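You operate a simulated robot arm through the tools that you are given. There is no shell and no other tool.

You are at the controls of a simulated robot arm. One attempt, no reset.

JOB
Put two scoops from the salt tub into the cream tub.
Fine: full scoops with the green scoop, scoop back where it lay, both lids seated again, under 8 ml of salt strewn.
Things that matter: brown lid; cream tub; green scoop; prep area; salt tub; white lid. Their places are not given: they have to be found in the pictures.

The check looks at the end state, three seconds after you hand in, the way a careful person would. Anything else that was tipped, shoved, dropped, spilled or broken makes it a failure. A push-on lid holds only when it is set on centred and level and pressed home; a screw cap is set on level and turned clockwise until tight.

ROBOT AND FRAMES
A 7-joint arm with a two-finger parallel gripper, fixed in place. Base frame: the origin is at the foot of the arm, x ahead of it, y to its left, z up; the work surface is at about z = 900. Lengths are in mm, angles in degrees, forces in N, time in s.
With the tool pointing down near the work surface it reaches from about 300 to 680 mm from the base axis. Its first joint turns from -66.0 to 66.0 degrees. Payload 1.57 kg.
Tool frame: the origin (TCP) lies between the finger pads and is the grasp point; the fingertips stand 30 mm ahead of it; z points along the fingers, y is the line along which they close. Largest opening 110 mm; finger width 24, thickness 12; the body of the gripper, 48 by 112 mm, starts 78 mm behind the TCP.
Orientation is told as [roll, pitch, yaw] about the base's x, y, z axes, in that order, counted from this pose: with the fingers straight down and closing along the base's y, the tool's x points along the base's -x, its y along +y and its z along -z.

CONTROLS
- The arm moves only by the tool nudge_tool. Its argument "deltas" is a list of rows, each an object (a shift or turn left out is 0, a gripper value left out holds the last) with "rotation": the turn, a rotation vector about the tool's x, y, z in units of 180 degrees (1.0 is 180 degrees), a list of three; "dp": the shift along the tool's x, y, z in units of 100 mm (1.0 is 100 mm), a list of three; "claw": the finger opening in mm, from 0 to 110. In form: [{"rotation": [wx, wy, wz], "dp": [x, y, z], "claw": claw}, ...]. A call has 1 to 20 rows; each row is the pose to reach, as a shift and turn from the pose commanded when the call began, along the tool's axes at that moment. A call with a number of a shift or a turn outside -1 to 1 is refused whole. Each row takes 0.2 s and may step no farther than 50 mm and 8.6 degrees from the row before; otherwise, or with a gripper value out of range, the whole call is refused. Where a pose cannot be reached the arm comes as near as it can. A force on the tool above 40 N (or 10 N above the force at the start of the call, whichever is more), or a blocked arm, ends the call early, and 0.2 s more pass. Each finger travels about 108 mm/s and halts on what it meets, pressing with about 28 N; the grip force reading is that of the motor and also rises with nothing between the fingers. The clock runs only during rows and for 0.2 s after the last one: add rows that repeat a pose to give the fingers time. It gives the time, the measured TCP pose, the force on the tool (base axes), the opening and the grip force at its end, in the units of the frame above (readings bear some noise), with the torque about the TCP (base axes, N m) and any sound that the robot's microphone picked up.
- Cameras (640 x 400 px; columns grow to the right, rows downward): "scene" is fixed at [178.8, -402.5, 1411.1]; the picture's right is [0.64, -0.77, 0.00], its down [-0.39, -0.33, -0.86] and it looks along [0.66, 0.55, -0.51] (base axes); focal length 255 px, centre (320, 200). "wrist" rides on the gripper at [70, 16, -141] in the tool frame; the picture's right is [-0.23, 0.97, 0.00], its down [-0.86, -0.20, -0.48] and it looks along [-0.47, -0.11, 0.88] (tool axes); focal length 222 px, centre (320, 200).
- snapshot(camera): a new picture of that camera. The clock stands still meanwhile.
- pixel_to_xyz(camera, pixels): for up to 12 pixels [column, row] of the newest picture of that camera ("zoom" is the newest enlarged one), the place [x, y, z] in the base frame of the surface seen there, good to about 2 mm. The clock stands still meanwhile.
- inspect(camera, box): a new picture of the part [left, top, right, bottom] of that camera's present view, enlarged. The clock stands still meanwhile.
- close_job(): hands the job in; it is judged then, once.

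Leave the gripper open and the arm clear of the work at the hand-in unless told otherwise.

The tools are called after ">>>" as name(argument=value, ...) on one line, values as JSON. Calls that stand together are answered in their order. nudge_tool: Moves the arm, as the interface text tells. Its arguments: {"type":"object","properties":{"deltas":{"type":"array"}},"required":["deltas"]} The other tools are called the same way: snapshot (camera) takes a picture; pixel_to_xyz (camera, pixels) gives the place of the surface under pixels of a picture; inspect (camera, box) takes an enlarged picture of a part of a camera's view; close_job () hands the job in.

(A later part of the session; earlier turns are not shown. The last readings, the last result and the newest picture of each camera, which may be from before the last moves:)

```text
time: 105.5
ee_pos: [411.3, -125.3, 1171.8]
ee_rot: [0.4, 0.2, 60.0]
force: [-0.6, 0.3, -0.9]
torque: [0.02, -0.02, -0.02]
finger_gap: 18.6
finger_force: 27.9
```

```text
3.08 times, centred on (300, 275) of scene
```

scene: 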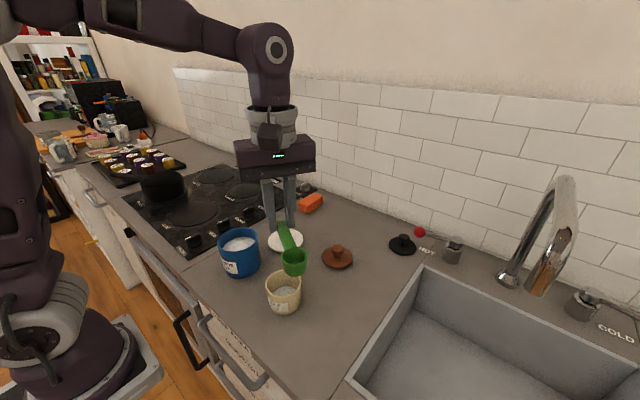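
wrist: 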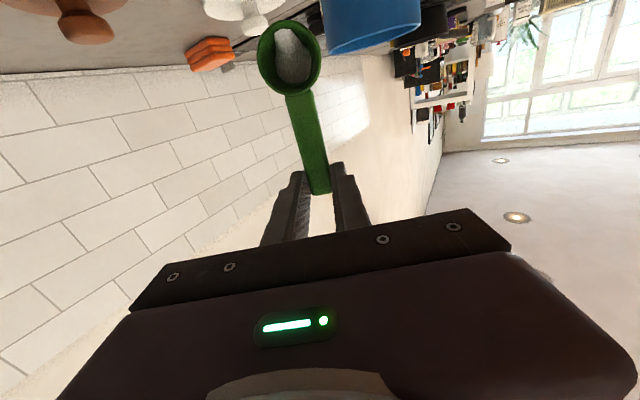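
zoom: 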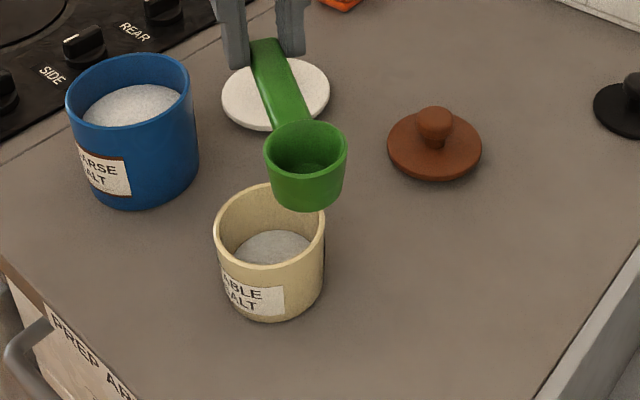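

The counter looks clean and both tubs are in place. I'll take the empty scoop home, first turning the yaw back to 0 and moving toward its old place.

>>> nudge_tool(deltas=[{"dp": [0, -0.1, 0], "rotation": [0, 0, 0.042]}, {"dp": [0, -0.2, 0], "rotation": [0, 0, 0.084]}, {"dp": [0, -0.3, 0], "rotation": [0, 0, 0.126]}, {"dp": [0, -0.4, 0], "rotation": [0, 0, 0.168]}, {"dp": [0, -0.5, 0], "rotation": [0, 0, 0.21]}, {"dp": [0, -0.6, 0], "rotation": [0, 0, 0.252]}, {"dp": [0, -0.7, 0], "rotation": [0, 0, 0.294]}, {"dp": [0, -0.806, 0], "rotation": [0, 0, 0.333]}, {"dp": [0, -0.806, 0], "rotation": [0, 0, 0.333]}])

>>> nudge_tool(deltas=[{"dp": [-0.25, -0.14, 0.05]}, {"dp": [-0.5, -0.28, 0.2]}, {"dp": [-0.76, -0.43, 0.45]}, {"dp": [-0.76, -0.43, 0.8]}, {"dp": [-0.76, -0.43, 1.0]}, {"dp": [-0.76, -0.43, 1.0]}])

>>> snapshot(camera="wrist")

>>> inspect(camera="scene", box=[290, 200, 430, 330])

```text
time: 107.5
ee_pos: [479.3, -165.3, 1170.2]
ee_rot: [0.0, 0.5, -0.1]
force: [0.3, -0.6, -0.3]
torque: [0.04, -0.01, 0.03]
finger_gap: 18.9
finger_force: 28.3
```

```text
time: 108.9
ee_pos: [555.9, -211.1, 1068.4]
ee_rot: [0.0, 0.5, 0.0]
force: [0.0, 0.7, -0.4]
torque: [-0.02, -0.02, -0.01]
finger_gap: 18.8
finger_force: 28.0
```

```text
taken
```

wrist: 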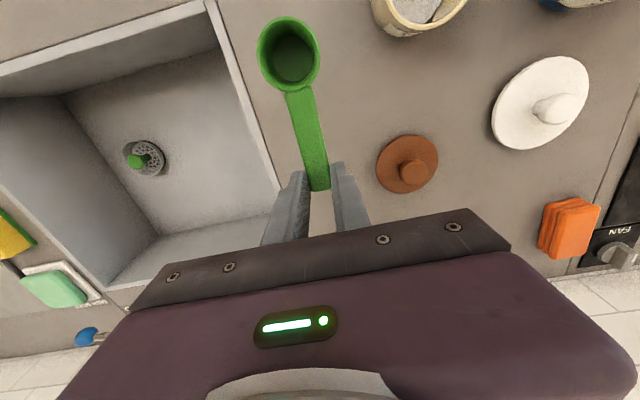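

```text
3.08 times, centred on (360, 265) of scene
```

zoom: 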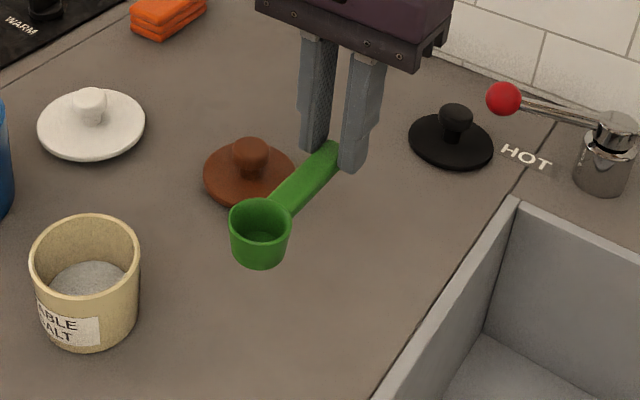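

The scoop is above its home. I'll measure the cup rim and handle to line it up exactly.

>>> pixel_to_xyz(camera="wrist", pixels=[[258, 56], [319, 52], [285, 18], [293, 88], [302, 106], [310, 150], [316, 186], [293, 65]])

>>> pixel_to_xyz(camera="zoom", pixels=[[231, 225], [290, 228], [262, 200], [258, 243], [290, 195], [320, 165]])

```text
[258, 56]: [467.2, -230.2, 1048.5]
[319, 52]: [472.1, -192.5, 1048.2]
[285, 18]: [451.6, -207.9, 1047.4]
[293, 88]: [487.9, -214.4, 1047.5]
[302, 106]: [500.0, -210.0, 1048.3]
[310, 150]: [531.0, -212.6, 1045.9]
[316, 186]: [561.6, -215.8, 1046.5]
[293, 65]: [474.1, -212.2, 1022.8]
```

```text
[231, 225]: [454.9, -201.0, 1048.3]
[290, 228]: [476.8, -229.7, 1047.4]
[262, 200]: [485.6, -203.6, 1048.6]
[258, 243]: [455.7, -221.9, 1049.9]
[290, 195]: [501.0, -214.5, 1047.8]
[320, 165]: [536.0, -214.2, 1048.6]
```

The cup is about 2 mm short in x and 5.5 mm off in y from its old place, with the handle end slightly low. I'll correct those and come down 100 mm.

>>> nudge_tool(deltas=[{"dp": [-0.02, 0.055, 0.1], "rotation": [0, -0.004, 0]}, {"dp": [-0.02, 0.055, 0.4], "rotation": [0, -0.004, 0]}, {"dp": [-0.02, 0.055, 0.75], "rotation": [0, -0.004, 0]}, {"dp": [-0.02, 0.055, 1.0], "rotation": [0, -0.004, 0]}, {"dp": [-0.02, 0.055, 1.0], "rotation": [0, -0.004, 0]}, {"dp": [-0.02, 0.055, 1.0], "rotation": [0, -0.004, 0]}])

>>> snapshot(camera="wrist")

>>> inspect(camera="scene", box=[310, 250, 400, 330])

>>> pixel_to_xyz(camera="wrist", pixels=[[258, 56], [319, 52], [285, 18], [293, 88], [302, 106], [310, 150], [316, 186]])

```text
time: 110.3
ee_pos: [558.2, -206.8, 969.1]
ee_rot: [0.0, -0.2, 0.0]
force: [0.4, 0.0, -1.2]
torque: [0.0, -0.03, -0.01]
finger_gap: 19.1
finger_force: 28.1
```

```text
taken
```

wrist: 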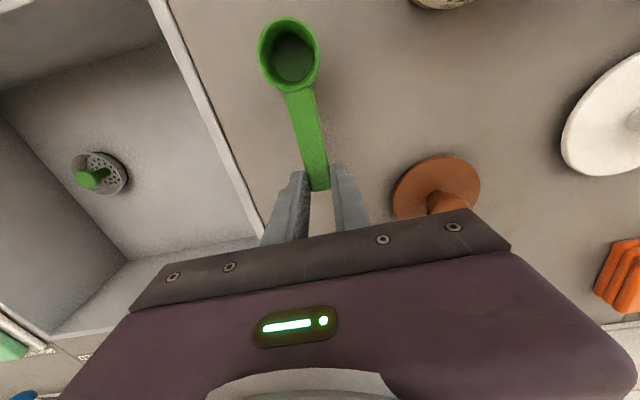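

```text
5.00 times, centred on (355, 290) of scene
```

zoom: 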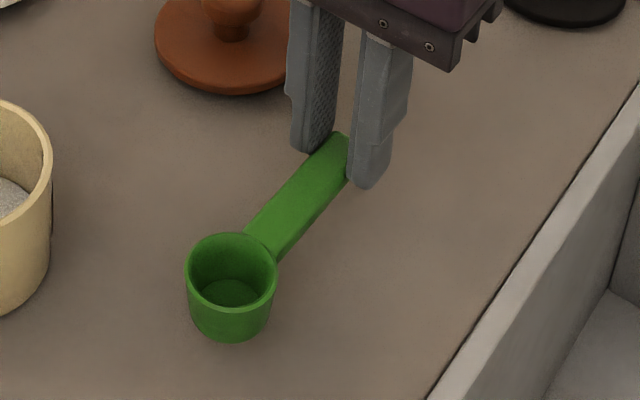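

```text
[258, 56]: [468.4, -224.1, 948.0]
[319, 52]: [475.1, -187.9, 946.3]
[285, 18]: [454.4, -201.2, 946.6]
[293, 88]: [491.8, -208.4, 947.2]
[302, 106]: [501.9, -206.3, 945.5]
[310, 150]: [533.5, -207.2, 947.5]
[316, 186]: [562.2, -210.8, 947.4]
```

The scoop is aligned to within about 1 mm, with the rim at 947 and 928.5 wanted. I'll set it down gently.

>>> nudge_tool(deltas=[{"dp": [0.005, -0.005, 0.08]}, {"dp": [0.005, -0.005, 0.14]}, {"dp": [0.005, -0.005, 0.16]}, {"dp": [0.005, -0.005, 0.17]}, {"dp": [0.005, -0.005, 0.18]}, {"dp": [0.005, -0.005, 0.18]}])

>>> pixel_to_xyz(camera="wrist", pixels=[[320, 200]])

>>> inspect(camera="scene", box=[310, 250, 400, 330])

>>> pixel_to_xyz(camera="zoom", pixels=[[195, 290], [277, 295], [237, 257], [235, 325], [300, 235], [340, 175]])

```text
time: 111.7
ee_pos: [554.8, -204.4, 951.6]
ee_rot: [-0.1, -0.2, 0.0]
force: [-0.2, -0.8, -0.5]
torque: [0.02, -0.03, 0.0]
finger_gap: 19.0
finger_force: 27.5
```

```text
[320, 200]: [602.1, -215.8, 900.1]
```

```text
5.00 times, centred on (355, 290) of scene
```

zoom: 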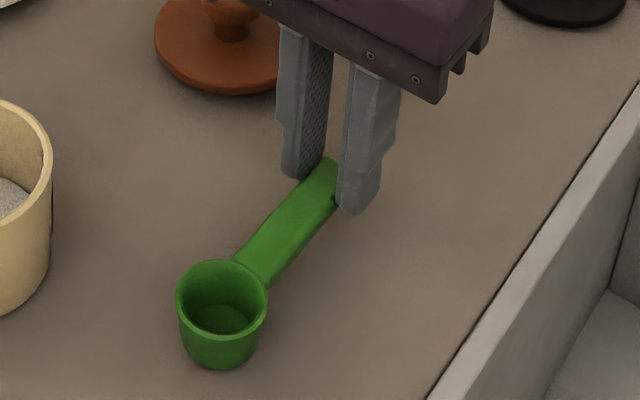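

```text
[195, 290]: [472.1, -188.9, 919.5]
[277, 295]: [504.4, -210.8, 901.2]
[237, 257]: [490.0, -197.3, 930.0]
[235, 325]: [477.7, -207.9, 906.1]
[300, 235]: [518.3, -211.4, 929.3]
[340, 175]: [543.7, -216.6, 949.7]
```

The rim is now at about 929.5 with no contact yet. I'll lower another 1.5 mm in small steps.

>>> nudge_tool(deltas=[{"dp": [0, 0, 0.005]}, {"dp": [0, 0, 0.01]}, {"dp": [0, 0, 0.015]}, {"dp": [0, 0, 0.015]}])

```text
time: 112.7
ee_pos: [555.2, -203.6, 950.8]
ee_rot: [0.1, -0.1, 0.0]
force: [-0.5, 1.5, 0.0]
torque: [0.01, -0.04, 0.0]
finger_gap: 19.1
finger_force: 28.0
```

There's still no clear contact. I'll go another 2 mm in half-millimetre steps.

>>> nudge_tool(deltas=[{"dp": [0, 0, 0.005]}, {"dp": [0, 0, 0.01]}, {"dp": [0, 0, 0.015]}, {"dp": [0, 0, 0.02]}, {"dp": [0, 0, 0.02]}])

>>> inspect(camera="scene", box=[310, 250, 400, 330])

>>> pixel_to_xyz(camera="zoom", pixels=[[178, 295], [267, 298], [225, 261], [220, 338], [270, 255], [320, 175], [300, 210]])

```text
time: 113.9
ee_pos: [555.1, -202.6, 949.2]
ee_rot: [0.0, -0.3, -0.1]
force: [-1.3, -3.0, 10.2]
torque: [-0.13, 0.81, 0.23]
finger_gap: 19.0
finger_force: 27.4
```

```text
5.00 times, centred on (355, 290) of scene
```

zoom: 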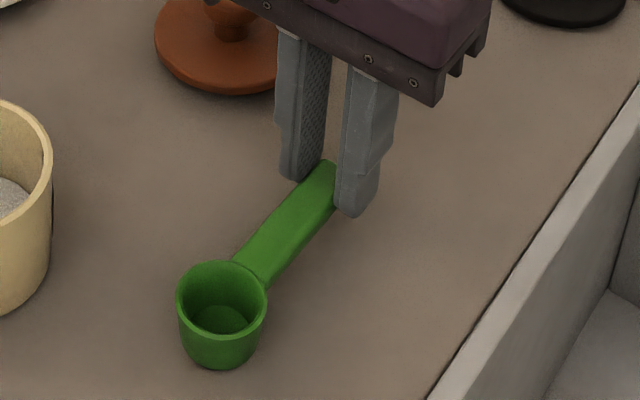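

```text
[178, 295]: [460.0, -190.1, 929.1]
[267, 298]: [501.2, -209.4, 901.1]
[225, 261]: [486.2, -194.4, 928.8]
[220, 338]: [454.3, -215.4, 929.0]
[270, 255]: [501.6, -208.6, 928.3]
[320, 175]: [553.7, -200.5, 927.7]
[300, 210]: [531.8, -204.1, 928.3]
```

Contact was felt at about 10 N, so the cup stands on the counter, but it sits about 3 mm too far toward +y. I'll lift 3 mm, shift 3 mm to -y, and set it down again lightly.

>>> nudge_tool(deltas=[{"dp": [0, 0, -0.015]}, {"dp": [0, 0, -0.035]}, {"dp": [-0.01, -0.03, -0.035]}, {"dp": [-0.01, -0.03, -0.035]}, {"dp": [-0.01, -0.03, -0.02]}, {"dp": [-0.01, -0.03, -0.01]}, {"dp": [-0.01, -0.03, -0.008]}])

>>> inspect(camera="scene", box=[310, 250, 400, 330])

>>> pixel_to_xyz(camera="zoom", pixels=[[180, 295], [267, 298], [227, 263], [222, 338], [270, 255], [320, 175], [300, 210], [263, 300]])

```text
time: 115.5
ee_pos: [556.0, -207.1, 950.1]
ee_rot: [0.0, -0.2, -0.1]
force: [-0.2, 0.0, -0.3]
torque: [0.01, -0.03, 0.03]
finger_gap: 18.9
finger_force: 28.1
```

```text
5.00 times, centred on (355, 290) of scene
```

zoom: 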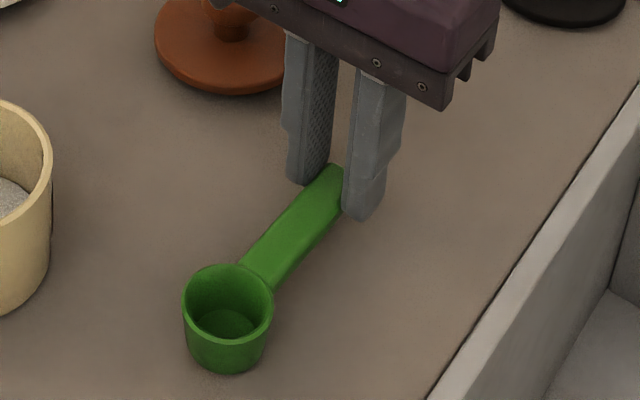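

```text
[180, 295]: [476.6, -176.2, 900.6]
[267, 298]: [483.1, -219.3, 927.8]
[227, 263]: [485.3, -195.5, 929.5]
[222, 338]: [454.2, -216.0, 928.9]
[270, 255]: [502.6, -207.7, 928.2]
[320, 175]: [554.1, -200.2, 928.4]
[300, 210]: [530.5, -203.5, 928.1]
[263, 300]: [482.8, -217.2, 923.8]
```

It's now in place with the rim at about 928.8, just about touching. I'll lower 0.5 mm, open the fingers, and rise.

>>> nudge_tool(deltas=[{"dp": [0, 0, 0.006]}, {"dp": [0, 0, 0.006], "claw": 22}, {"dp": [0, 0, 0.006], "claw": 30}, {"dp": [0, 0, 0.006], "claw": 45}, {"dp": [0, 0, 0.006], "claw": 45}, {"dp": [0, 0, -0.2], "claw": 45}, {"dp": [0, 0, -0.6], "claw": 45}, {"dp": [0, 0, -1.0], "claw": 45}])

>>> inspect(camera="scene", box=[310, 270, 380, 330])

>>> pixel_to_xyz(camera="zoom", pixels=[[210, 265], [320, 275], [268, 222], [266, 317], [310, 225], [365, 162], [408, 100], [427, 95], [390, 175], [432, 128]])

```text
time: 117.3
ee_pos: [552.2, -204.7, 1053.2]
ee_rot: [0.1, -0.2, 0.1]
force: [-0.5, -0.5, -0.4]
torque: [0.03, 0.01, -0.02]
finger_gap: 45.0
finger_force: 0.1
```

```text
6.67 times, centred on (345, 300) of scene
```

zoom: 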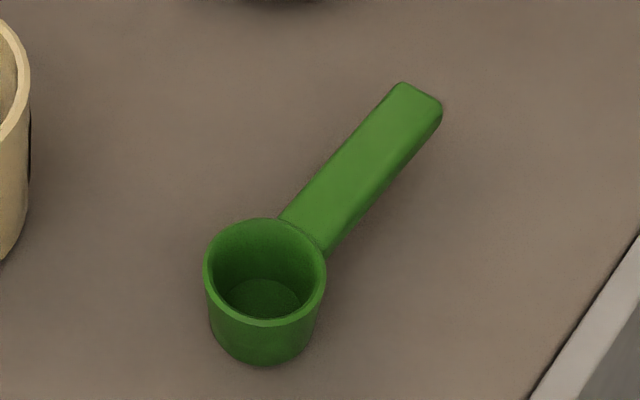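

```text
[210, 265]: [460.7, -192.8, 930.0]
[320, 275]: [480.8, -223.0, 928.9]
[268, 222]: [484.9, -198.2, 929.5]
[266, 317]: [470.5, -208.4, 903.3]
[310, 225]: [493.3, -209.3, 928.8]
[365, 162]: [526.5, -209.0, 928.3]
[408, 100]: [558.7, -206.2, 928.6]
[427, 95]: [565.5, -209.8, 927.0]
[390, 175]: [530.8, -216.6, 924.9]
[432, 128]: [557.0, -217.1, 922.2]
```

The scoop lies exactly as it did at the start. Next is the brown lid, so I'll move above it at about (607,-101) and measure its knob.

>>> nudge_tool(deltas=[{"dp": [-0.1, 0.25, -0.2], "claw": 60}, {"dp": [-0.25, 0.55, -0.4]}, {"dp": [-0.4, 0.85, -0.4]}, {"dp": [-0.45, 1.0, -0.4]}, {"dp": [-0.45, 1.0, -0.4]}])

>>> snapshot(camera="wrist")

>>> inspect(camera="scene", box=[310, 230, 370, 280])

```text
time: 118.5
ee_pos: [603.2, -106.4, 1090.2]
ee_rot: [0.0, -0.2, 0.0]
force: [0.4, -0.5, 0.1]
torque: [0.01, -0.01, 0.01]
finger_gap: 60.0
finger_force: 0.1
```

```text
taken
```

wrist: 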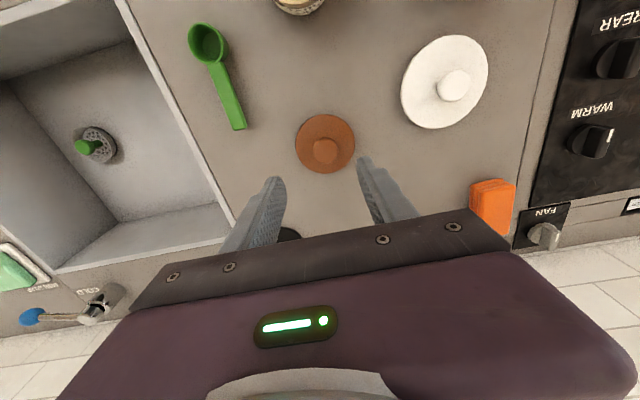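

```text
8.00 times, centred on (340, 255) of scene
```

zoom: 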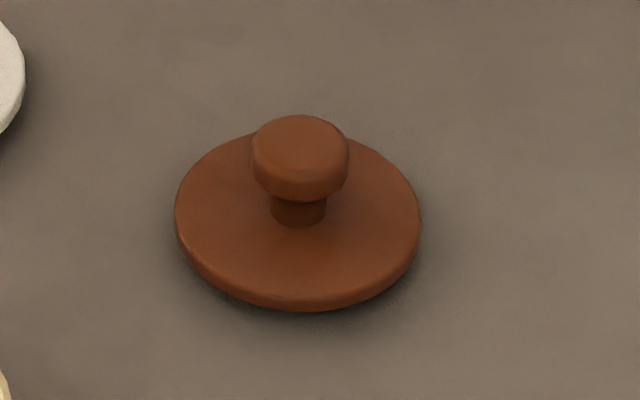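

The brown lid has a mushroom knob. I'll measure knob and disc in the wrist view.

>>> inspect(camera="wrist", box=[280, 105, 376, 185])

>>> pixel_to_xyz(camera="wrist", pixels=[[325, 151], [314, 151], [336, 151], [325, 141], [325, 161], [297, 143], [354, 143], [324, 115], [330, 170]])

```text
5.00 times, centred on (328, 145) of wrist
```

zoom: 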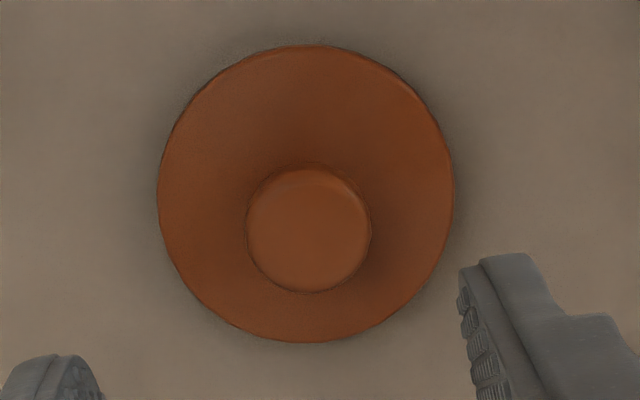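

```text
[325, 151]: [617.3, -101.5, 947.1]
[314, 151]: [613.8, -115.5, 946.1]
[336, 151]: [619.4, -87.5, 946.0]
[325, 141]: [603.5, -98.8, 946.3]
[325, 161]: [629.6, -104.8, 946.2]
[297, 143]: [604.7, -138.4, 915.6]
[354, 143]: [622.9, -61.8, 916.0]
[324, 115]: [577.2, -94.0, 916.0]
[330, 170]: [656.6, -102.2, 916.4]
```

The knob centre is (616.5,-101), its top is at 946.5, and the disc is at 916 with radius 40. I'll go over it and down to about z=990.

>>> nudge_tool(deltas=[{"dp": [-0.14, 0.045, 0.1]}, {"dp": [-0.14, 0.045, 0.4]}, {"dp": [-0.14, 0.045, 0.8]}, {"dp": [-0.14, 0.045, 1.0]}, {"dp": [-0.14, 0.045, 1.0]}, {"dp": [-0.14, 0.045, 1.0]}])

>>> inspect(camera="scene", box=[290, 190, 400, 290])

>>> snapshot(camera="wrist")

```text
time: 119.9
ee_pos: [617.9, -101.1, 990.2]
ee_rot: [-0.1, -0.2, -0.1]
force: [-0.1, -0.3, -0.4]
torque: [0.03, 0.02, -0.04]
finger_gap: 60.3
finger_force: 0.2
```

```text
4.00 times, centred on (345, 240) of scene
```

zoom: 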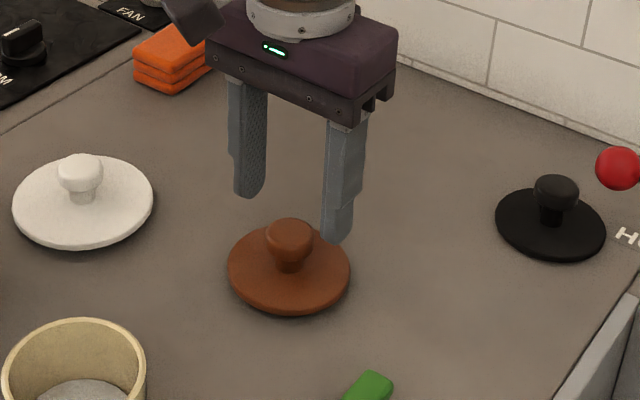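

```text
taken
```

wrist: 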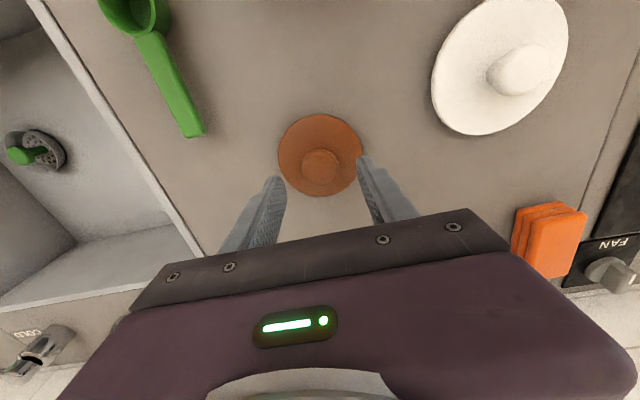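

The fingers straddle the knob. I'll lower 40 mm and close.

>>> nudge_tool(deltas=[{"dp": [0.01, 0, 0.2]}, {"dp": [0.01, 0, 0.36]}, {"dp": [0.01, 0, 0.4]}, {"dp": [0.01, 0, 0.4]}, {"dp": [0.01, 0, 0.4], "claw": 35}, {"dp": [0.01, 0, 0.4], "claw": 15}, {"dp": [0.01, 0, 0.4], "claw": 10}, {"dp": [0.01, 0, 0.4], "claw": 10}])

>>> inspect(camera="scene", box=[290, 190, 400, 290])

```text
time: 121.7
ee_pos: [615.7, -102.7, 950.2]
ee_rot: [0.0, -0.2, 0.0]
force: [-0.2, -0.3, -0.1]
torque: [-0.01, 0.01, -0.02]
finger_gap: 32.4
finger_force: 27.7
```

```text
4.00 times, centred on (345, 240) of scene
```

zoom: 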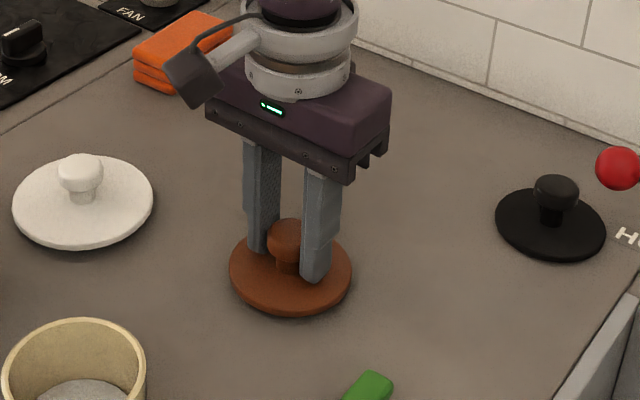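

The knob is gripped at 32 mm. I'll lift 100 mm and carry it toward the cream tub.

>>> nudge_tool(deltas=[{"dp": [0, 0, -0.1]}, {"dp": [0, 0, -0.4]}, {"dp": [0, 0, -0.75]}, {"dp": [0, 0, -1.0]}, {"dp": [0.3, 0.02, -1.0]}, {"dp": [0.6, 0.04, -1.0]}, {"dp": [0.9, 0.06, -1.0]}, {"dp": [0.9, 0.06, -1.0]}])

>>> nudge_tool(deltas=[{"dp": [0.3, 0.02, 0]}, {"dp": [0.6, 0.05, 0]}, {"dp": [0.9, 0.06, 0]}, {"dp": [0.97, 0.065, 0]}, {"dp": [0.97, 0.065, 0]}])

>>> inspect(camera="scene", box=[220, 180, 360, 320])

>>> snapshot(camera="wrist")

```text
time: 123.5
ee_pos: [526.1, -96.3, 1048.4]
ee_rot: [-0.1, -0.3, -0.1]
force: [-0.4, 0.2, -0.6]
torque: [-0.03, 0.01, -0.02]
finger_gap: 32.2
finger_force: 27.9
```

```text
time: 124.7
ee_pos: [427.7, -90.9, 1049.0]
ee_rot: [0.0, -0.3, 0.0]
force: [0.4, 0.0, -0.7]
torque: [-0.01, -0.01, 0.0]
finger_gap: 32.5
finger_force: 28.4
```

```text
2.86 times, centred on (290, 250) of scene
```

zoom: 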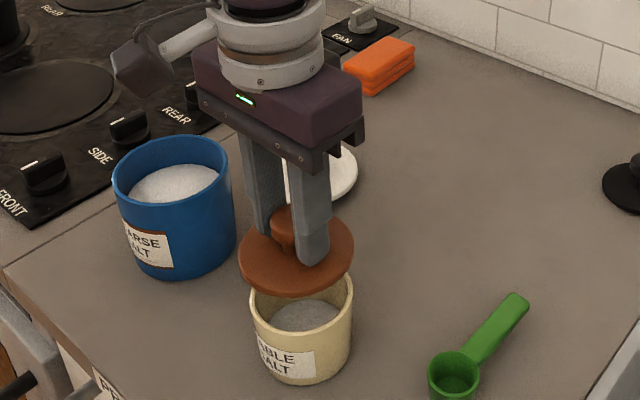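

```text
taken
```

wrist: 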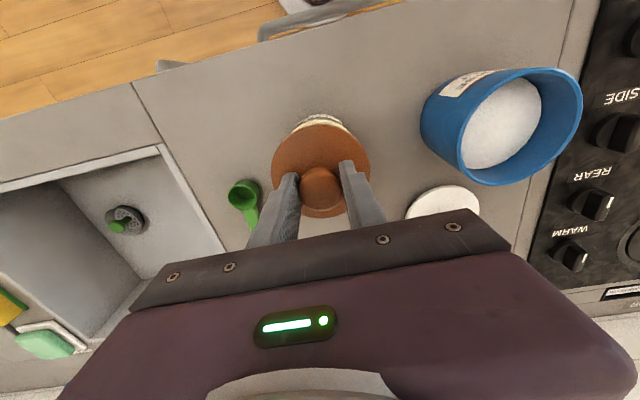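

The brown lid is above the cream tub. I'll measure the lid edge and cream rim for fine centring.

>>> inspect(camera="scene", box=[260, 225, 320, 285])

>>> pixel_to_xyz(camera="wrist", pixels=[[274, 165], [368, 160], [308, 126], [345, 132], [280, 190], [321, 216], [365, 180], [320, 178], [308, 172], [334, 172]])

```text
6.67 times, centred on (290, 255) of scene
```

zoom: 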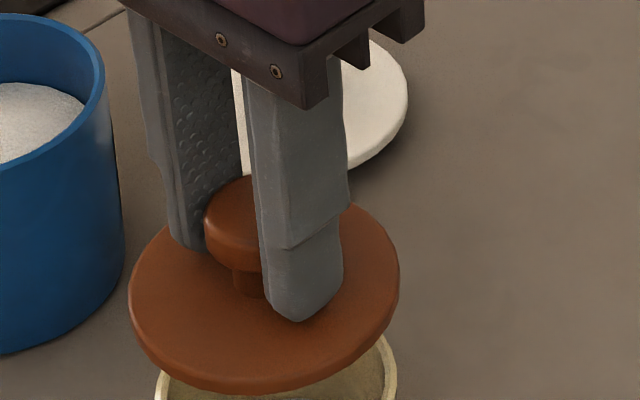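

```text
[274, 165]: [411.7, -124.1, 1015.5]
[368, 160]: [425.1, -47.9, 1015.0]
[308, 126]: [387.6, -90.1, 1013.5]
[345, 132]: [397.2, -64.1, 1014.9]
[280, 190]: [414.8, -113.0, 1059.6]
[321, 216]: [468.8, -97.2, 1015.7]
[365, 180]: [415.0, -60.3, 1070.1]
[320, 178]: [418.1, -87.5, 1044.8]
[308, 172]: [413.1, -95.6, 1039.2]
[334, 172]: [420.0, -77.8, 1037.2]
```

The lid centre is about (428,-87.5). I want a more exact cream-tub centre, so I'll raise the lid 80 mm to uncover the rim in the scene view.

>>> nudge_tool(deltas=[{"dp": [0, 0, -0.2]}, {"dp": [0, 0, -0.5]}, {"dp": [0, 0, -0.8]}, {"dp": [0, 0, -0.8]}])

>>> inspect(camera="scene", box=[255, 255, 315, 315])

```text
time: 125.7
ee_pos: [427.7, -91.6, 1126.1]
ee_rot: [0.1, -0.2, 0.0]
force: [0.6, 0.6, -1.0]
torque: [0.01, 0.02, 0.01]
finger_gap: 32.2
finger_force: 27.8
```

```text
6.67 times, centred on (285, 285) of scene
```

zoom: 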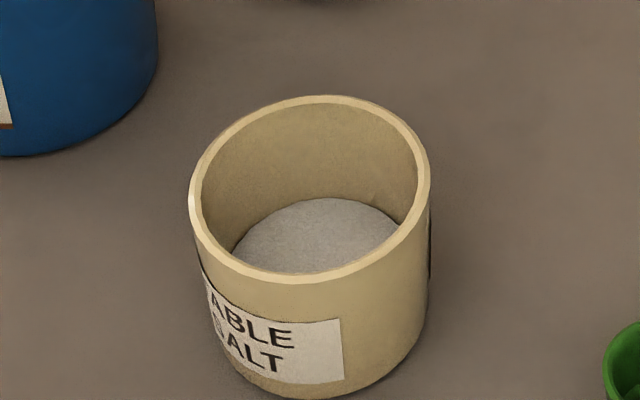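

The cream rim is clear. I'll take many points along the middle of its rim.

>>> pixel_to_xyz(camera="zoom", pixels=[[318, 100], [295, 278], [196, 195], [424, 185], [228, 136], [395, 125], [222, 248], [390, 245], [350, 270], [260, 268], [280, 106], [360, 106]])

>>> pixel_to_xyz(camera="zoom", pixels=[[192, 200], [428, 180], [195, 210], [427, 195], [318, 230], [300, 260], [360, 230]])

```text
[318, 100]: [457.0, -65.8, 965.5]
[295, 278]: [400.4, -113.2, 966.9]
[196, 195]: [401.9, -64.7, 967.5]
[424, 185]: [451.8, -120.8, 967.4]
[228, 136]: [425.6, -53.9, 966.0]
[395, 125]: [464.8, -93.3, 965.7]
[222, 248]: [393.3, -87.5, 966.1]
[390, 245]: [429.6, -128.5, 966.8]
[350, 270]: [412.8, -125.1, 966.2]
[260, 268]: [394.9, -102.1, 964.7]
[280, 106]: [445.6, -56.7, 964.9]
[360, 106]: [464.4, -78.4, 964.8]
```

```text
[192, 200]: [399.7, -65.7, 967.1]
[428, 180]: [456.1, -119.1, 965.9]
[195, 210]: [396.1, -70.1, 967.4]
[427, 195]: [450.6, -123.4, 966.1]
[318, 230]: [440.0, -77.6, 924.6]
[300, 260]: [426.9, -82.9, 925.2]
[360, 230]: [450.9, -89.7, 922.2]
```

The cream tub centre is (428.5,-90.8). Now I'll measure the held lid from the same scene camera for a consistent comparison.

>>> inspect(camera="scene", box=[255, 195, 325, 265])

```text
5.71 times, centred on (290, 230) of scene
```

zoom: 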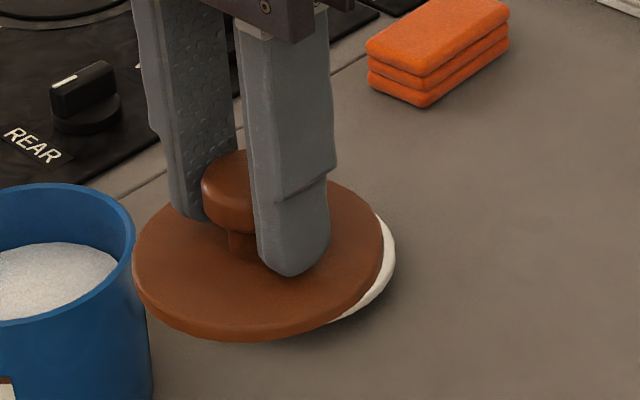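

>>> pixel_to_xyz(camera="zoom", pixels=[[136, 250], [379, 240], [245, 333], [180, 310], [330, 305], [160, 215], [345, 190], [360, 285], [140, 270], [300, 323], [375, 215]])

```text
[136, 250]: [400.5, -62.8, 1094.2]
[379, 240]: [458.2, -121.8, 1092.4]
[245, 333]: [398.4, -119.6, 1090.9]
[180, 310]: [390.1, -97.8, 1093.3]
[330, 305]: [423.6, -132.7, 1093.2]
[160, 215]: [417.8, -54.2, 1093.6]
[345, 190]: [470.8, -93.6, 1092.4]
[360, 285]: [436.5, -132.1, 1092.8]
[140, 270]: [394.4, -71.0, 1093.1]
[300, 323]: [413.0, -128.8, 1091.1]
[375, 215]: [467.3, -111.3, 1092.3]
```

By the same camera, the lid centre is (429.5,-92.3) and the tub centre (428.5,-90.8). I'll correct by (-1, +1.3) mm and come down 95 mm.

>>> nudge_tool(deltas=[{"dp": [0.01, 0.013, 0.2]}, {"dp": [0.01, 0.013, 0.5]}, {"dp": [0.01, 0.013, 0.8]}, {"dp": [0.01, 0.013, 0.95]}, {"dp": [0.01, 0.013, 0.95]}, {"dp": [0.01, 0.013, 0.95]}])

>>> inspect(camera="scene", box=[250, 230, 320, 300])

```text
time: 127.1
ee_pos: [426.6, -89.8, 1033.5]
ee_rot: [-0.1, -0.3, 0.0]
force: [0.2, -0.8, -0.3]
torque: [-0.02, -0.01, -0.01]
finger_gap: 32.4
finger_force: 27.7
```

```text
5.71 times, centred on (285, 265) of scene
```

zoom: 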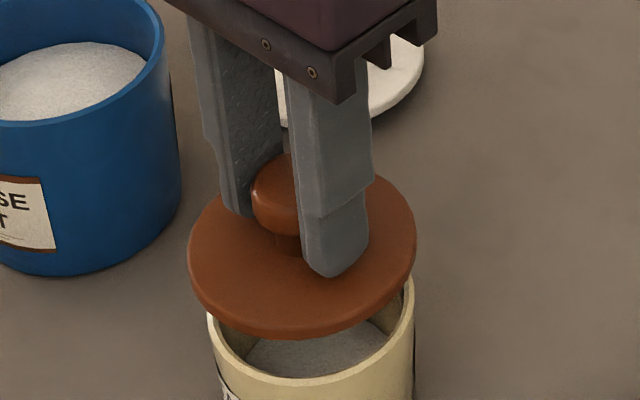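

The lid hovers about 25 mm over the rim. I'll do one more centring check against the tub rim.

>>> pixel_to_xyz(camera="zoom", pixels=[[191, 255], [413, 240], [300, 331], [225, 307], [375, 303], [215, 213], [395, 200], [408, 270], [345, 322], [255, 322], [197, 275], [404, 215]])

>>> pixel_to_xyz(camera="zoom", pixels=[[300, 380], [212, 330], [410, 310], [240, 362], [370, 365], [408, 330], [222, 345]])

```text
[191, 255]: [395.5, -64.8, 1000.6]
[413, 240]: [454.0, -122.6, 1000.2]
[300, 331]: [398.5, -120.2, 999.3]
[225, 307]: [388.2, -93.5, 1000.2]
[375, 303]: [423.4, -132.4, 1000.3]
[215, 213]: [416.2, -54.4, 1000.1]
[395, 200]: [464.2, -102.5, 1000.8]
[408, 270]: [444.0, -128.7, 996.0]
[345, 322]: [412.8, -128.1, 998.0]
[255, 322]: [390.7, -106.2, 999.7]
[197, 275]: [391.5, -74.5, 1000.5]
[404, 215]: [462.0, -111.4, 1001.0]
```

```text
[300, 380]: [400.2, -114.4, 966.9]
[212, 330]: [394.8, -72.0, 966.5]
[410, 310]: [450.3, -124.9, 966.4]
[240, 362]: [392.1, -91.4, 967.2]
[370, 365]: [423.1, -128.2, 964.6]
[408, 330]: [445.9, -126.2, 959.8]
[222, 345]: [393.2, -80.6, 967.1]
```

The lid is about 2 mm short in x, so I'll correct by (+1.7, +0.8) and lower to just above where the plug would enter.

>>> nudge_tool(deltas=[{"dp": [-0.017, 0.008, 0.05]}, {"dp": [-0.017, 0.008, 0.12]}, {"dp": [-0.017, 0.008, 0.15]}, {"dp": [-0.017, 0.008, 0.17]}, {"dp": [-0.017, 0.008, 0.19]}, {"dp": [-0.017, 0.008, 0.21]}, {"dp": [-0.017, 0.008, 0.23]}, {"dp": [-0.017, 0.008, 0.23]}])

>>> inspect(camera="scene", box=[250, 230, 320, 300])

```text
time: 128.9
ee_pos: [428.5, -88.3, 1009.8]
ee_rot: [0.0, -0.2, 0.0]
force: [-0.2, 0.0, -1.7]
torque: [0.03, -0.01, 0.01]
finger_gap: 32.1
finger_force: 28.1
```

```text
5.71 times, centred on (285, 265) of scene
```

zoom: 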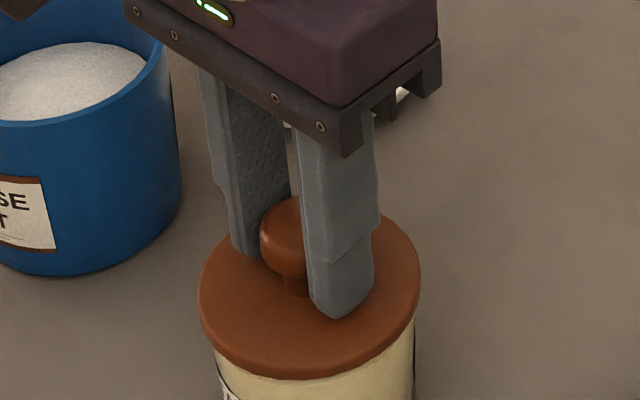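

The lid looks centred, with no resistance at 1010. I'll press down in 1 mm steps until it resists.

>>> nudge_tool(deltas=[{"dp": [0, 0, 0.015]}, {"dp": [0, 0, 0.03]}, {"dp": [0, 0, 0.04]}, {"dp": [0, 0, 0.05]}, {"dp": [0, 0, 0.06]}, {"dp": [0, 0, 0.06]}])

>>> inspect(camera="scene", box=[250, 230, 320, 300])

```text
time: 130.3
ee_pos: [429.3, -87.2, 1005.0]
ee_rot: [-0.1, -0.4, -0.1]
force: [-1.4, -3.6, 23.4]
torque: [-0.1, -0.11, 0.13]
finger_gap: 32.6
finger_force: 27.7
```

```text
5.71 times, centred on (285, 265) of scene
```

zoom: 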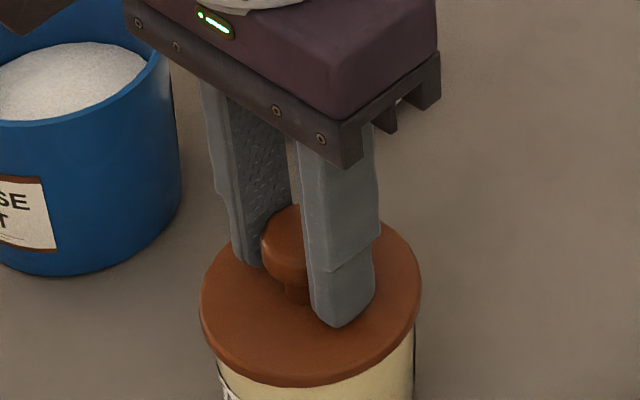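

There's now 23 N at z=1005, about the expected seated height. I'll measure the lid's height and centring.

>>> pixel_to_xyz(camera="zoom", pixels=[[205, 300], [416, 285], [310, 372], [240, 355], [385, 345], [225, 255], [260, 320], [390, 270], [300, 340], [310, 390]])

```text
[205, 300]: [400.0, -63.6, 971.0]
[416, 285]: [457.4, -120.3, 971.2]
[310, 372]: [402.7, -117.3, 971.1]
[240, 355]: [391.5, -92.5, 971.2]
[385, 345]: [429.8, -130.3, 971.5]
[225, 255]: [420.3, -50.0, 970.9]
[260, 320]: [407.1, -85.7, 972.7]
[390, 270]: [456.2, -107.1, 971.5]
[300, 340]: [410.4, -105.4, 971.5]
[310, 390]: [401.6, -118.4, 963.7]
```

The lid is level at 971 all round, flush on the rim and centred at (429,-91). I'll press once more to be sure it's home.

>>> nudge_tool(deltas=[{"dp": [0, 0, 0.01]}, {"dp": [0, 0, 0.02]}, {"dp": [0, 0, 0.03]}, {"dp": [0, 0, 0.03]}])

```text
time: 131.3
ee_pos: [430.1, -87.8, 1002.5]
ee_rot: [0.0, -0.2, 0.0]
force: [-2.0, -4.6, 23.5]
torque: [-0.06, -0.06, 0.06]
finger_gap: 32.3
finger_force: 28.4
```

The tool moved 2.5 mm further with the force unchanged. I'll check whether the lid sank or the fingers slid on the knob.

>>> inspect(camera="scene", box=[250, 230, 320, 300])

>>> pixel_to_xyz(camera="zoom", pixels=[[207, 300], [416, 285], [310, 372], [240, 355], [385, 345], [225, 255], [260, 320], [390, 270], [300, 340], [310, 390]])

```text
5.71 times, centred on (285, 265) of scene
```

zoom: 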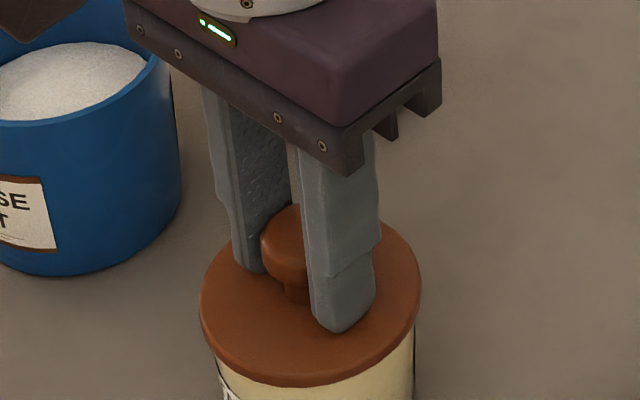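

```text
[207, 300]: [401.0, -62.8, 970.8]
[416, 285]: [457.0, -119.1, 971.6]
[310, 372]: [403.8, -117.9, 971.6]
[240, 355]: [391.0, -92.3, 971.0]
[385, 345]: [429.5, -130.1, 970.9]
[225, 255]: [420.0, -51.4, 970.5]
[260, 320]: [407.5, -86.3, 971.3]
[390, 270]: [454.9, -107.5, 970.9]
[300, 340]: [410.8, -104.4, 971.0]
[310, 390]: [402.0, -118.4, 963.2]
```

The lid is hard on the rim at 971, and the fingers merely slid on the knob. I'll open, rise, close the fingers, and press on top of the knob to make sure it's home.

>>> nudge_tool(deltas=[{"claw": 36}, {"claw": 60}, {"claw": 60}, {"dp": [0, 0, -0.2], "claw": 60}, {"dp": [0, 0, -0.5], "claw": 60}, {"dp": [0, 0, -0.5], "claw": 20}, {"dp": [0, 0, -0.5], "claw": 0}, {"dp": [0, 0, -0.5], "claw": 0}])

>>> inspect(camera="scene", box=[240, 210, 320, 310])

```text
time: 133.1
ee_pos: [430.8, -87.1, 1053.5]
ee_rot: [0.0, -0.2, 0.0]
force: [-0.4, 0.3, -0.3]
torque: [-0.02, 0.02, 0.0]
finger_gap: 0.1
finger_force: 20.9
```

```text
4.00 times, centred on (280, 260) of scene
```

zoom: 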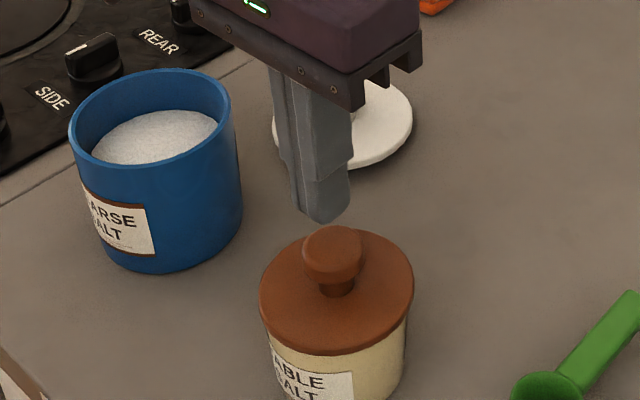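

The lid sits flush. I'll centre the closed fingers over the knob and press straight down until the force limit.

>>> nudge_tool(deltas=[{"dp": [0.01, -0.027, 0.1]}, {"dp": [0.01, -0.027, 0.18]}, {"dp": [0.01, -0.027, 0.21]}, {"dp": [0.01, -0.027, 0.23]}, {"dp": [0.01, -0.027, 0.25]}, {"dp": [0.01, -0.027, 0.27]}, {"dp": [0.01, -0.027, 0.28]}])

>>> inspect(camera="scene", box=[240, 210, 320, 310])

```text
time: 134.3
ee_pos: [427.7, -91.4, 1031.3]
ee_rot: [0.1, -0.4, 0.1]
force: [-6.4, 2.5, 16.7]
torque: [0.04, 0.27, 0.0]
finger_gap: 0.2
finger_force: 21.5
stopped in row 5: the force on the tool passed its limit at 49 N (the readings are from after the stop); the commanded pose is now the measured one
```

```text
4.00 times, centred on (280, 260) of scene
```

zoom: 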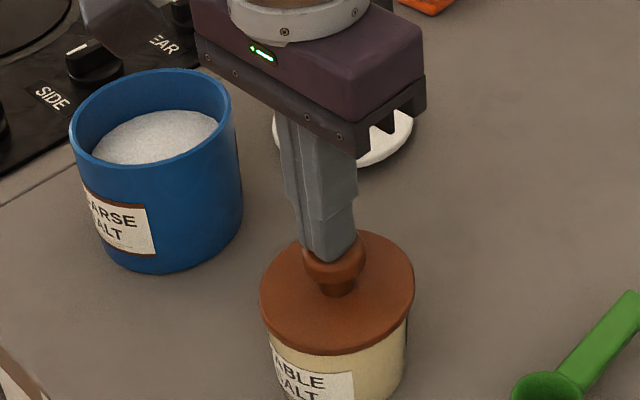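

The lid was pressed with a 49 N peak and it's home. I'll rise and check the lid's level.

>>> nudge_tool(deltas=[{"dp": [0, 0, -0.1]}, {"dp": [0, 0, -0.5]}, {"dp": [0, 0, -0.9], "claw": 60}, {"dp": [0, 0, -0.9], "claw": 60}])

>>> inspect(camera="scene", box=[240, 230, 320, 310])

>>> pixel_to_xyz(camera="zoom", pixels=[[205, 258], [328, 250], [265, 308], [225, 288], [310, 290], [300, 200], [240, 215], [265, 200], [265, 325]])

```text
time: 135.3
ee_pos: [429.8, -89.6, 1121.5]
ee_rot: [-0.1, -0.4, -0.1]
force: [-0.3, 0.1, 0.7]
torque: [-0.01, 0.0, -0.01]
finger_gap: 60.0
finger_force: 0.1
```

```text
5.00 times, centred on (280, 270) of scene
```

zoom: 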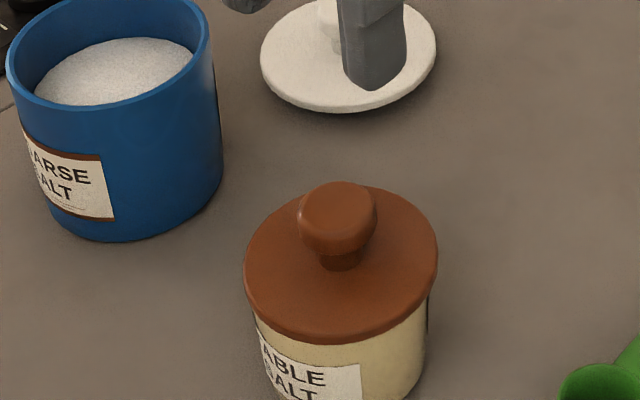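

```text
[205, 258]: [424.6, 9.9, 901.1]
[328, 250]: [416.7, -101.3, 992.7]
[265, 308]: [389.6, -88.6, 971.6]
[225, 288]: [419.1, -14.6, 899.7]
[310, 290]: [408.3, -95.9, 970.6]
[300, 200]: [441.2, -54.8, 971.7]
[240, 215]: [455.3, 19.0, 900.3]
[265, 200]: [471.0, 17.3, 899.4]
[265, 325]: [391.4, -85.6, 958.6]
```

The brown lid is seated level. Now I'll go over to the white lid at about (577,57).

>>> nudge_tool(deltas=[{"dp": [-0.3, 0.3, 0]}, {"dp": [-0.6, 0.6, 0]}, {"dp": [-0.9, 0.9, 0]}, {"dp": [-1.0, 1.0, 0]}])

>>> nudge_tool(deltas=[{"dp": [-0.25, 0.25, 0]}, {"dp": [-0.46, 0.46, 0.2]}, {"dp": [-0.46, 0.46, 0.4]}, {"dp": [-0.46, 0.46, 0.4]}])

>>> snapshot(camera="wrist")

```text
time: 136.3
ee_pos: [529.1, 12.2, 1124.5]
ee_rot: [0.1, -0.5, 0.1]
force: [-0.1, -0.1, 0.0]
torque: [0.0, -0.04, -0.01]
finger_gap: 59.9
finger_force: 0.0
```

```text
time: 137.3
ee_pos: [573.3, 55.9, 1084.8]
ee_rot: [0.0, -0.4, -0.1]
force: [0.8, -0.5, 0.3]
torque: [-0.01, -0.03, 0.03]
finger_gap: 60.1
finger_force: 0.1
```

```text
taken
```

wrist: 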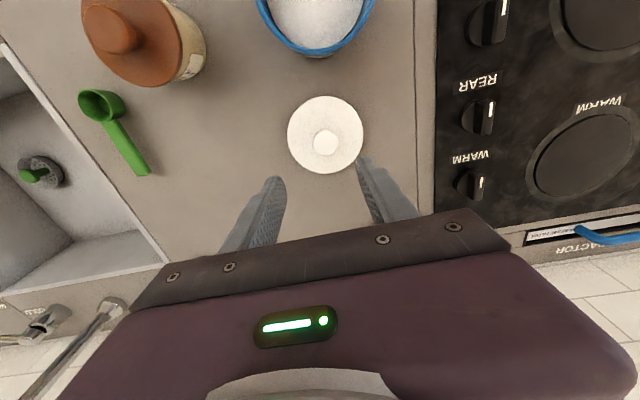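

The white lid is centred at about (325,135) in the wrist picture. I'll measure its knob and edge.

>>> pixel_to_xyz(camera="wrist", pixels=[[326, 143], [315, 143], [337, 143], [326, 133], [326, 153], [290, 137], [361, 137], [325, 98], [322, 172], [300, 108], [350, 108]])

```text
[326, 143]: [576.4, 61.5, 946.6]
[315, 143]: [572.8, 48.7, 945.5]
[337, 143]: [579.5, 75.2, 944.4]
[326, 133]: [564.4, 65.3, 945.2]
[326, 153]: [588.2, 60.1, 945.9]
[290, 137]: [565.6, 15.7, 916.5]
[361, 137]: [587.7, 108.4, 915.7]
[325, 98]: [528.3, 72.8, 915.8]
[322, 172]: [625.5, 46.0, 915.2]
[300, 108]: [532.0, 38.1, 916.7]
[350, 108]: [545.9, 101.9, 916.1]
```

The knob and lid centre are at (576.6, 61.7), knob top at 946, disc at 916. I'll line up and go down to grip.

>>> nudge_tool(deltas=[{"dp": [-0.025, 0.055, 0.2]}, {"dp": [-0.025, 0.055, 0.55]}, {"dp": [-0.025, 0.055, 0.9]}, {"dp": [-0.025, 0.055, 0.95]}, {"dp": [-0.025, 0.055, 0.95]}])

```text
time: 138.5
ee_pos: [574.7, 62.5, 988.1]
ee_rot: [0.0, -0.5, 0.0]
force: [0.1, -0.6, 0.1]
torque: [0.0, 0.02, 0.02]
finger_gap: 60.0
finger_force: 0.1
```

Aligned. I'll take out the small 0.5° pitch error, lower 38 mm and close on the knob.

>>> nudge_tool(deltas=[{"dp": [-0.01, -0.005, 0.2], "rotation": [0, 0.0025, 0]}, {"dp": [-0.01, -0.005, 0.35], "rotation": [0, 0.0025, 0]}, {"dp": [-0.01, -0.005, 0.38], "rotation": [0, 0.0025, 0]}, {"dp": [-0.01, -0.005, 0.38], "rotation": [0, 0.0025, 0]}, {"dp": [-0.01, -0.005, 0.38], "rotation": [0, 0.0025, 0], "claw": 36}, {"dp": [-0.01, -0.005, 0.38], "rotation": [0, 0.0025, 0], "claw": 15}, {"dp": [-0.01, -0.005, 0.38], "rotation": [0, 0.0025, 0], "claw": 15}, {"dp": [-0.01, -0.005, 0.38], "rotation": [0, 0.0025, 0], "claw": 15}])

>>> inspect(camera="scene", box=[230, 180, 330, 280])

```text
time: 140.3
ee_pos: [575.3, 62.0, 950.3]
ee_rot: [0.0, 0.0, 0.0]
force: [0.0, 0.0, 0.1]
torque: [-0.01, 0.03, -0.01]
finger_gap: 32.6
finger_force: 28.3
```

```text
4.00 times, centred on (280, 230) of scene
```

zoom: 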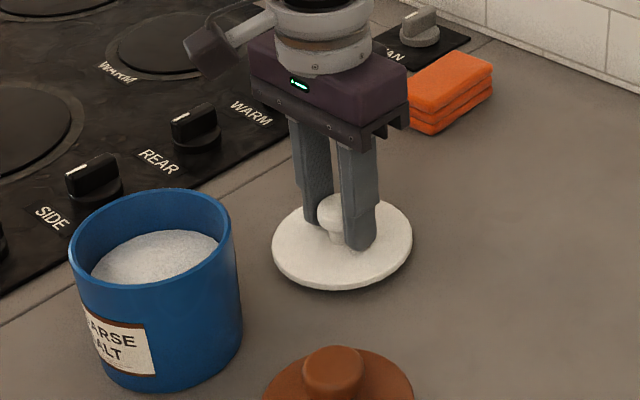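

The knob is gripped. While the salt tub is unobstructed I'll measure its rim for centring.

>>> inspect(camera="scene", box=[205, 215, 275, 285])

```text
5.71 times, centred on (240, 250) of scene
```

zoom: 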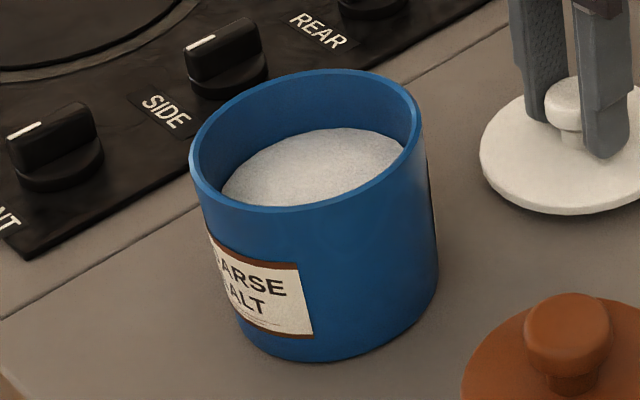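

I'll take points along the blue rim.

>>> pixel_to_xyz(camera="zoom", pixels=[[193, 150], [419, 118], [280, 209], [335, 72], [228, 192], [380, 182], [232, 100], [392, 86], [335, 203], [203, 172], [410, 150], [280, 79]])

```text
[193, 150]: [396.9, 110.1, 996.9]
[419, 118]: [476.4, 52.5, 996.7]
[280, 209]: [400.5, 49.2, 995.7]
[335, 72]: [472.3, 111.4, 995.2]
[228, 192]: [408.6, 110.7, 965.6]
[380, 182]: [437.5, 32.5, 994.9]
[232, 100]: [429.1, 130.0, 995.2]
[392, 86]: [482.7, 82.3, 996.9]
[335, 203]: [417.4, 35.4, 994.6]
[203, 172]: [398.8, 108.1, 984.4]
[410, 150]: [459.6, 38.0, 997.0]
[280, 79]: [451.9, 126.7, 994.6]
```

The salt tub centre is (435.2, 81.0). I'll lift the lid and carry it over.

>>> nudge_tool(deltas=[{"dp": [0, 0, -0.1]}, {"dp": [0, 0, -0.4]}, {"dp": [0, 0, -0.75]}, {"dp": [0, 0, -1.0]}, {"dp": [0, 0, -1.0]}])

>>> nudge_tool(deltas=[{"dp": [0, 0, -0.35]}, {"dp": [0.2, 0.04, -0.5]}, {"dp": [0.5, 0.08, -0.5]}, {"dp": [0.8, 0.12, -0.5]}, {"dp": [1.0, 0.15, -0.5]}, {"dp": [1.0, 0.15, -0.5]}])

>>> nudge_tool(deltas=[{"dp": [0.2, 0.02, 0]}, {"dp": [0.4, 0.04, 0]}, {"dp": [0.4, 0.04, 0]}, {"dp": [0.4, 0.04, 0]}])

>>> inspect(camera="scene", box=[190, 170, 290, 270])

```text
time: 141.5
ee_pos: [578.1, 56.5, 1049.9]
ee_rot: [0.1, 0.1, 0.0]
force: [0.0, -0.4, -0.2]
torque: [0.0, 0.0, 0.0]
finger_gap: 32.8
finger_force: 27.8
```

```text
time: 142.9
ee_pos: [475.4, 72.2, 1096.2]
ee_rot: [0.1, 0.0, -0.1]
force: [-0.1, 0.3, 0.0]
torque: [-0.01, -0.01, 0.01]
finger_gap: 32.8
finger_force: 28.0
```

```text
time: 143.9
ee_pos: [436.9, 77.6, 1097.8]
ee_rot: [0.0, -0.1, 0.0]
force: [-0.1, 0.4, -0.5]
torque: [0.02, -0.02, 0.01]
finger_gap: 32.6
finger_force: 28.4
```

```text
4.00 times, centred on (240, 220) of scene
```

zoom: 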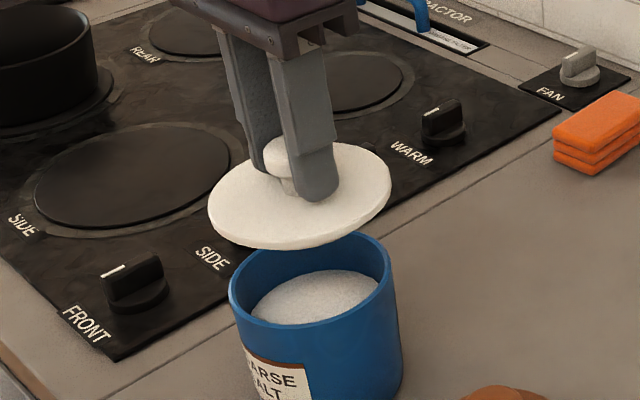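

The lid is above the tub. I'll measure the lid's edge.

>>> pixel_to_xyz(camera="zoom", pixels=[[211, 208], [388, 185], [270, 243], [228, 230], [330, 232], [372, 210], [225, 178], [345, 147], [300, 241], [212, 215], [375, 162], [384, 198]])

```text
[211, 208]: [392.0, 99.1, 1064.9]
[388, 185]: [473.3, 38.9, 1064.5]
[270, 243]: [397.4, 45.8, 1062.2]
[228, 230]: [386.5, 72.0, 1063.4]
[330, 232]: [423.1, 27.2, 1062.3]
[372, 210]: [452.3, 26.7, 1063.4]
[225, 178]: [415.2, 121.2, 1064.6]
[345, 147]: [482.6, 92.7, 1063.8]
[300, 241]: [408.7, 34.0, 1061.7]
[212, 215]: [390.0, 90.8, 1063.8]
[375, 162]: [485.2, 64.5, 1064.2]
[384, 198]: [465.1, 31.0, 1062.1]
```

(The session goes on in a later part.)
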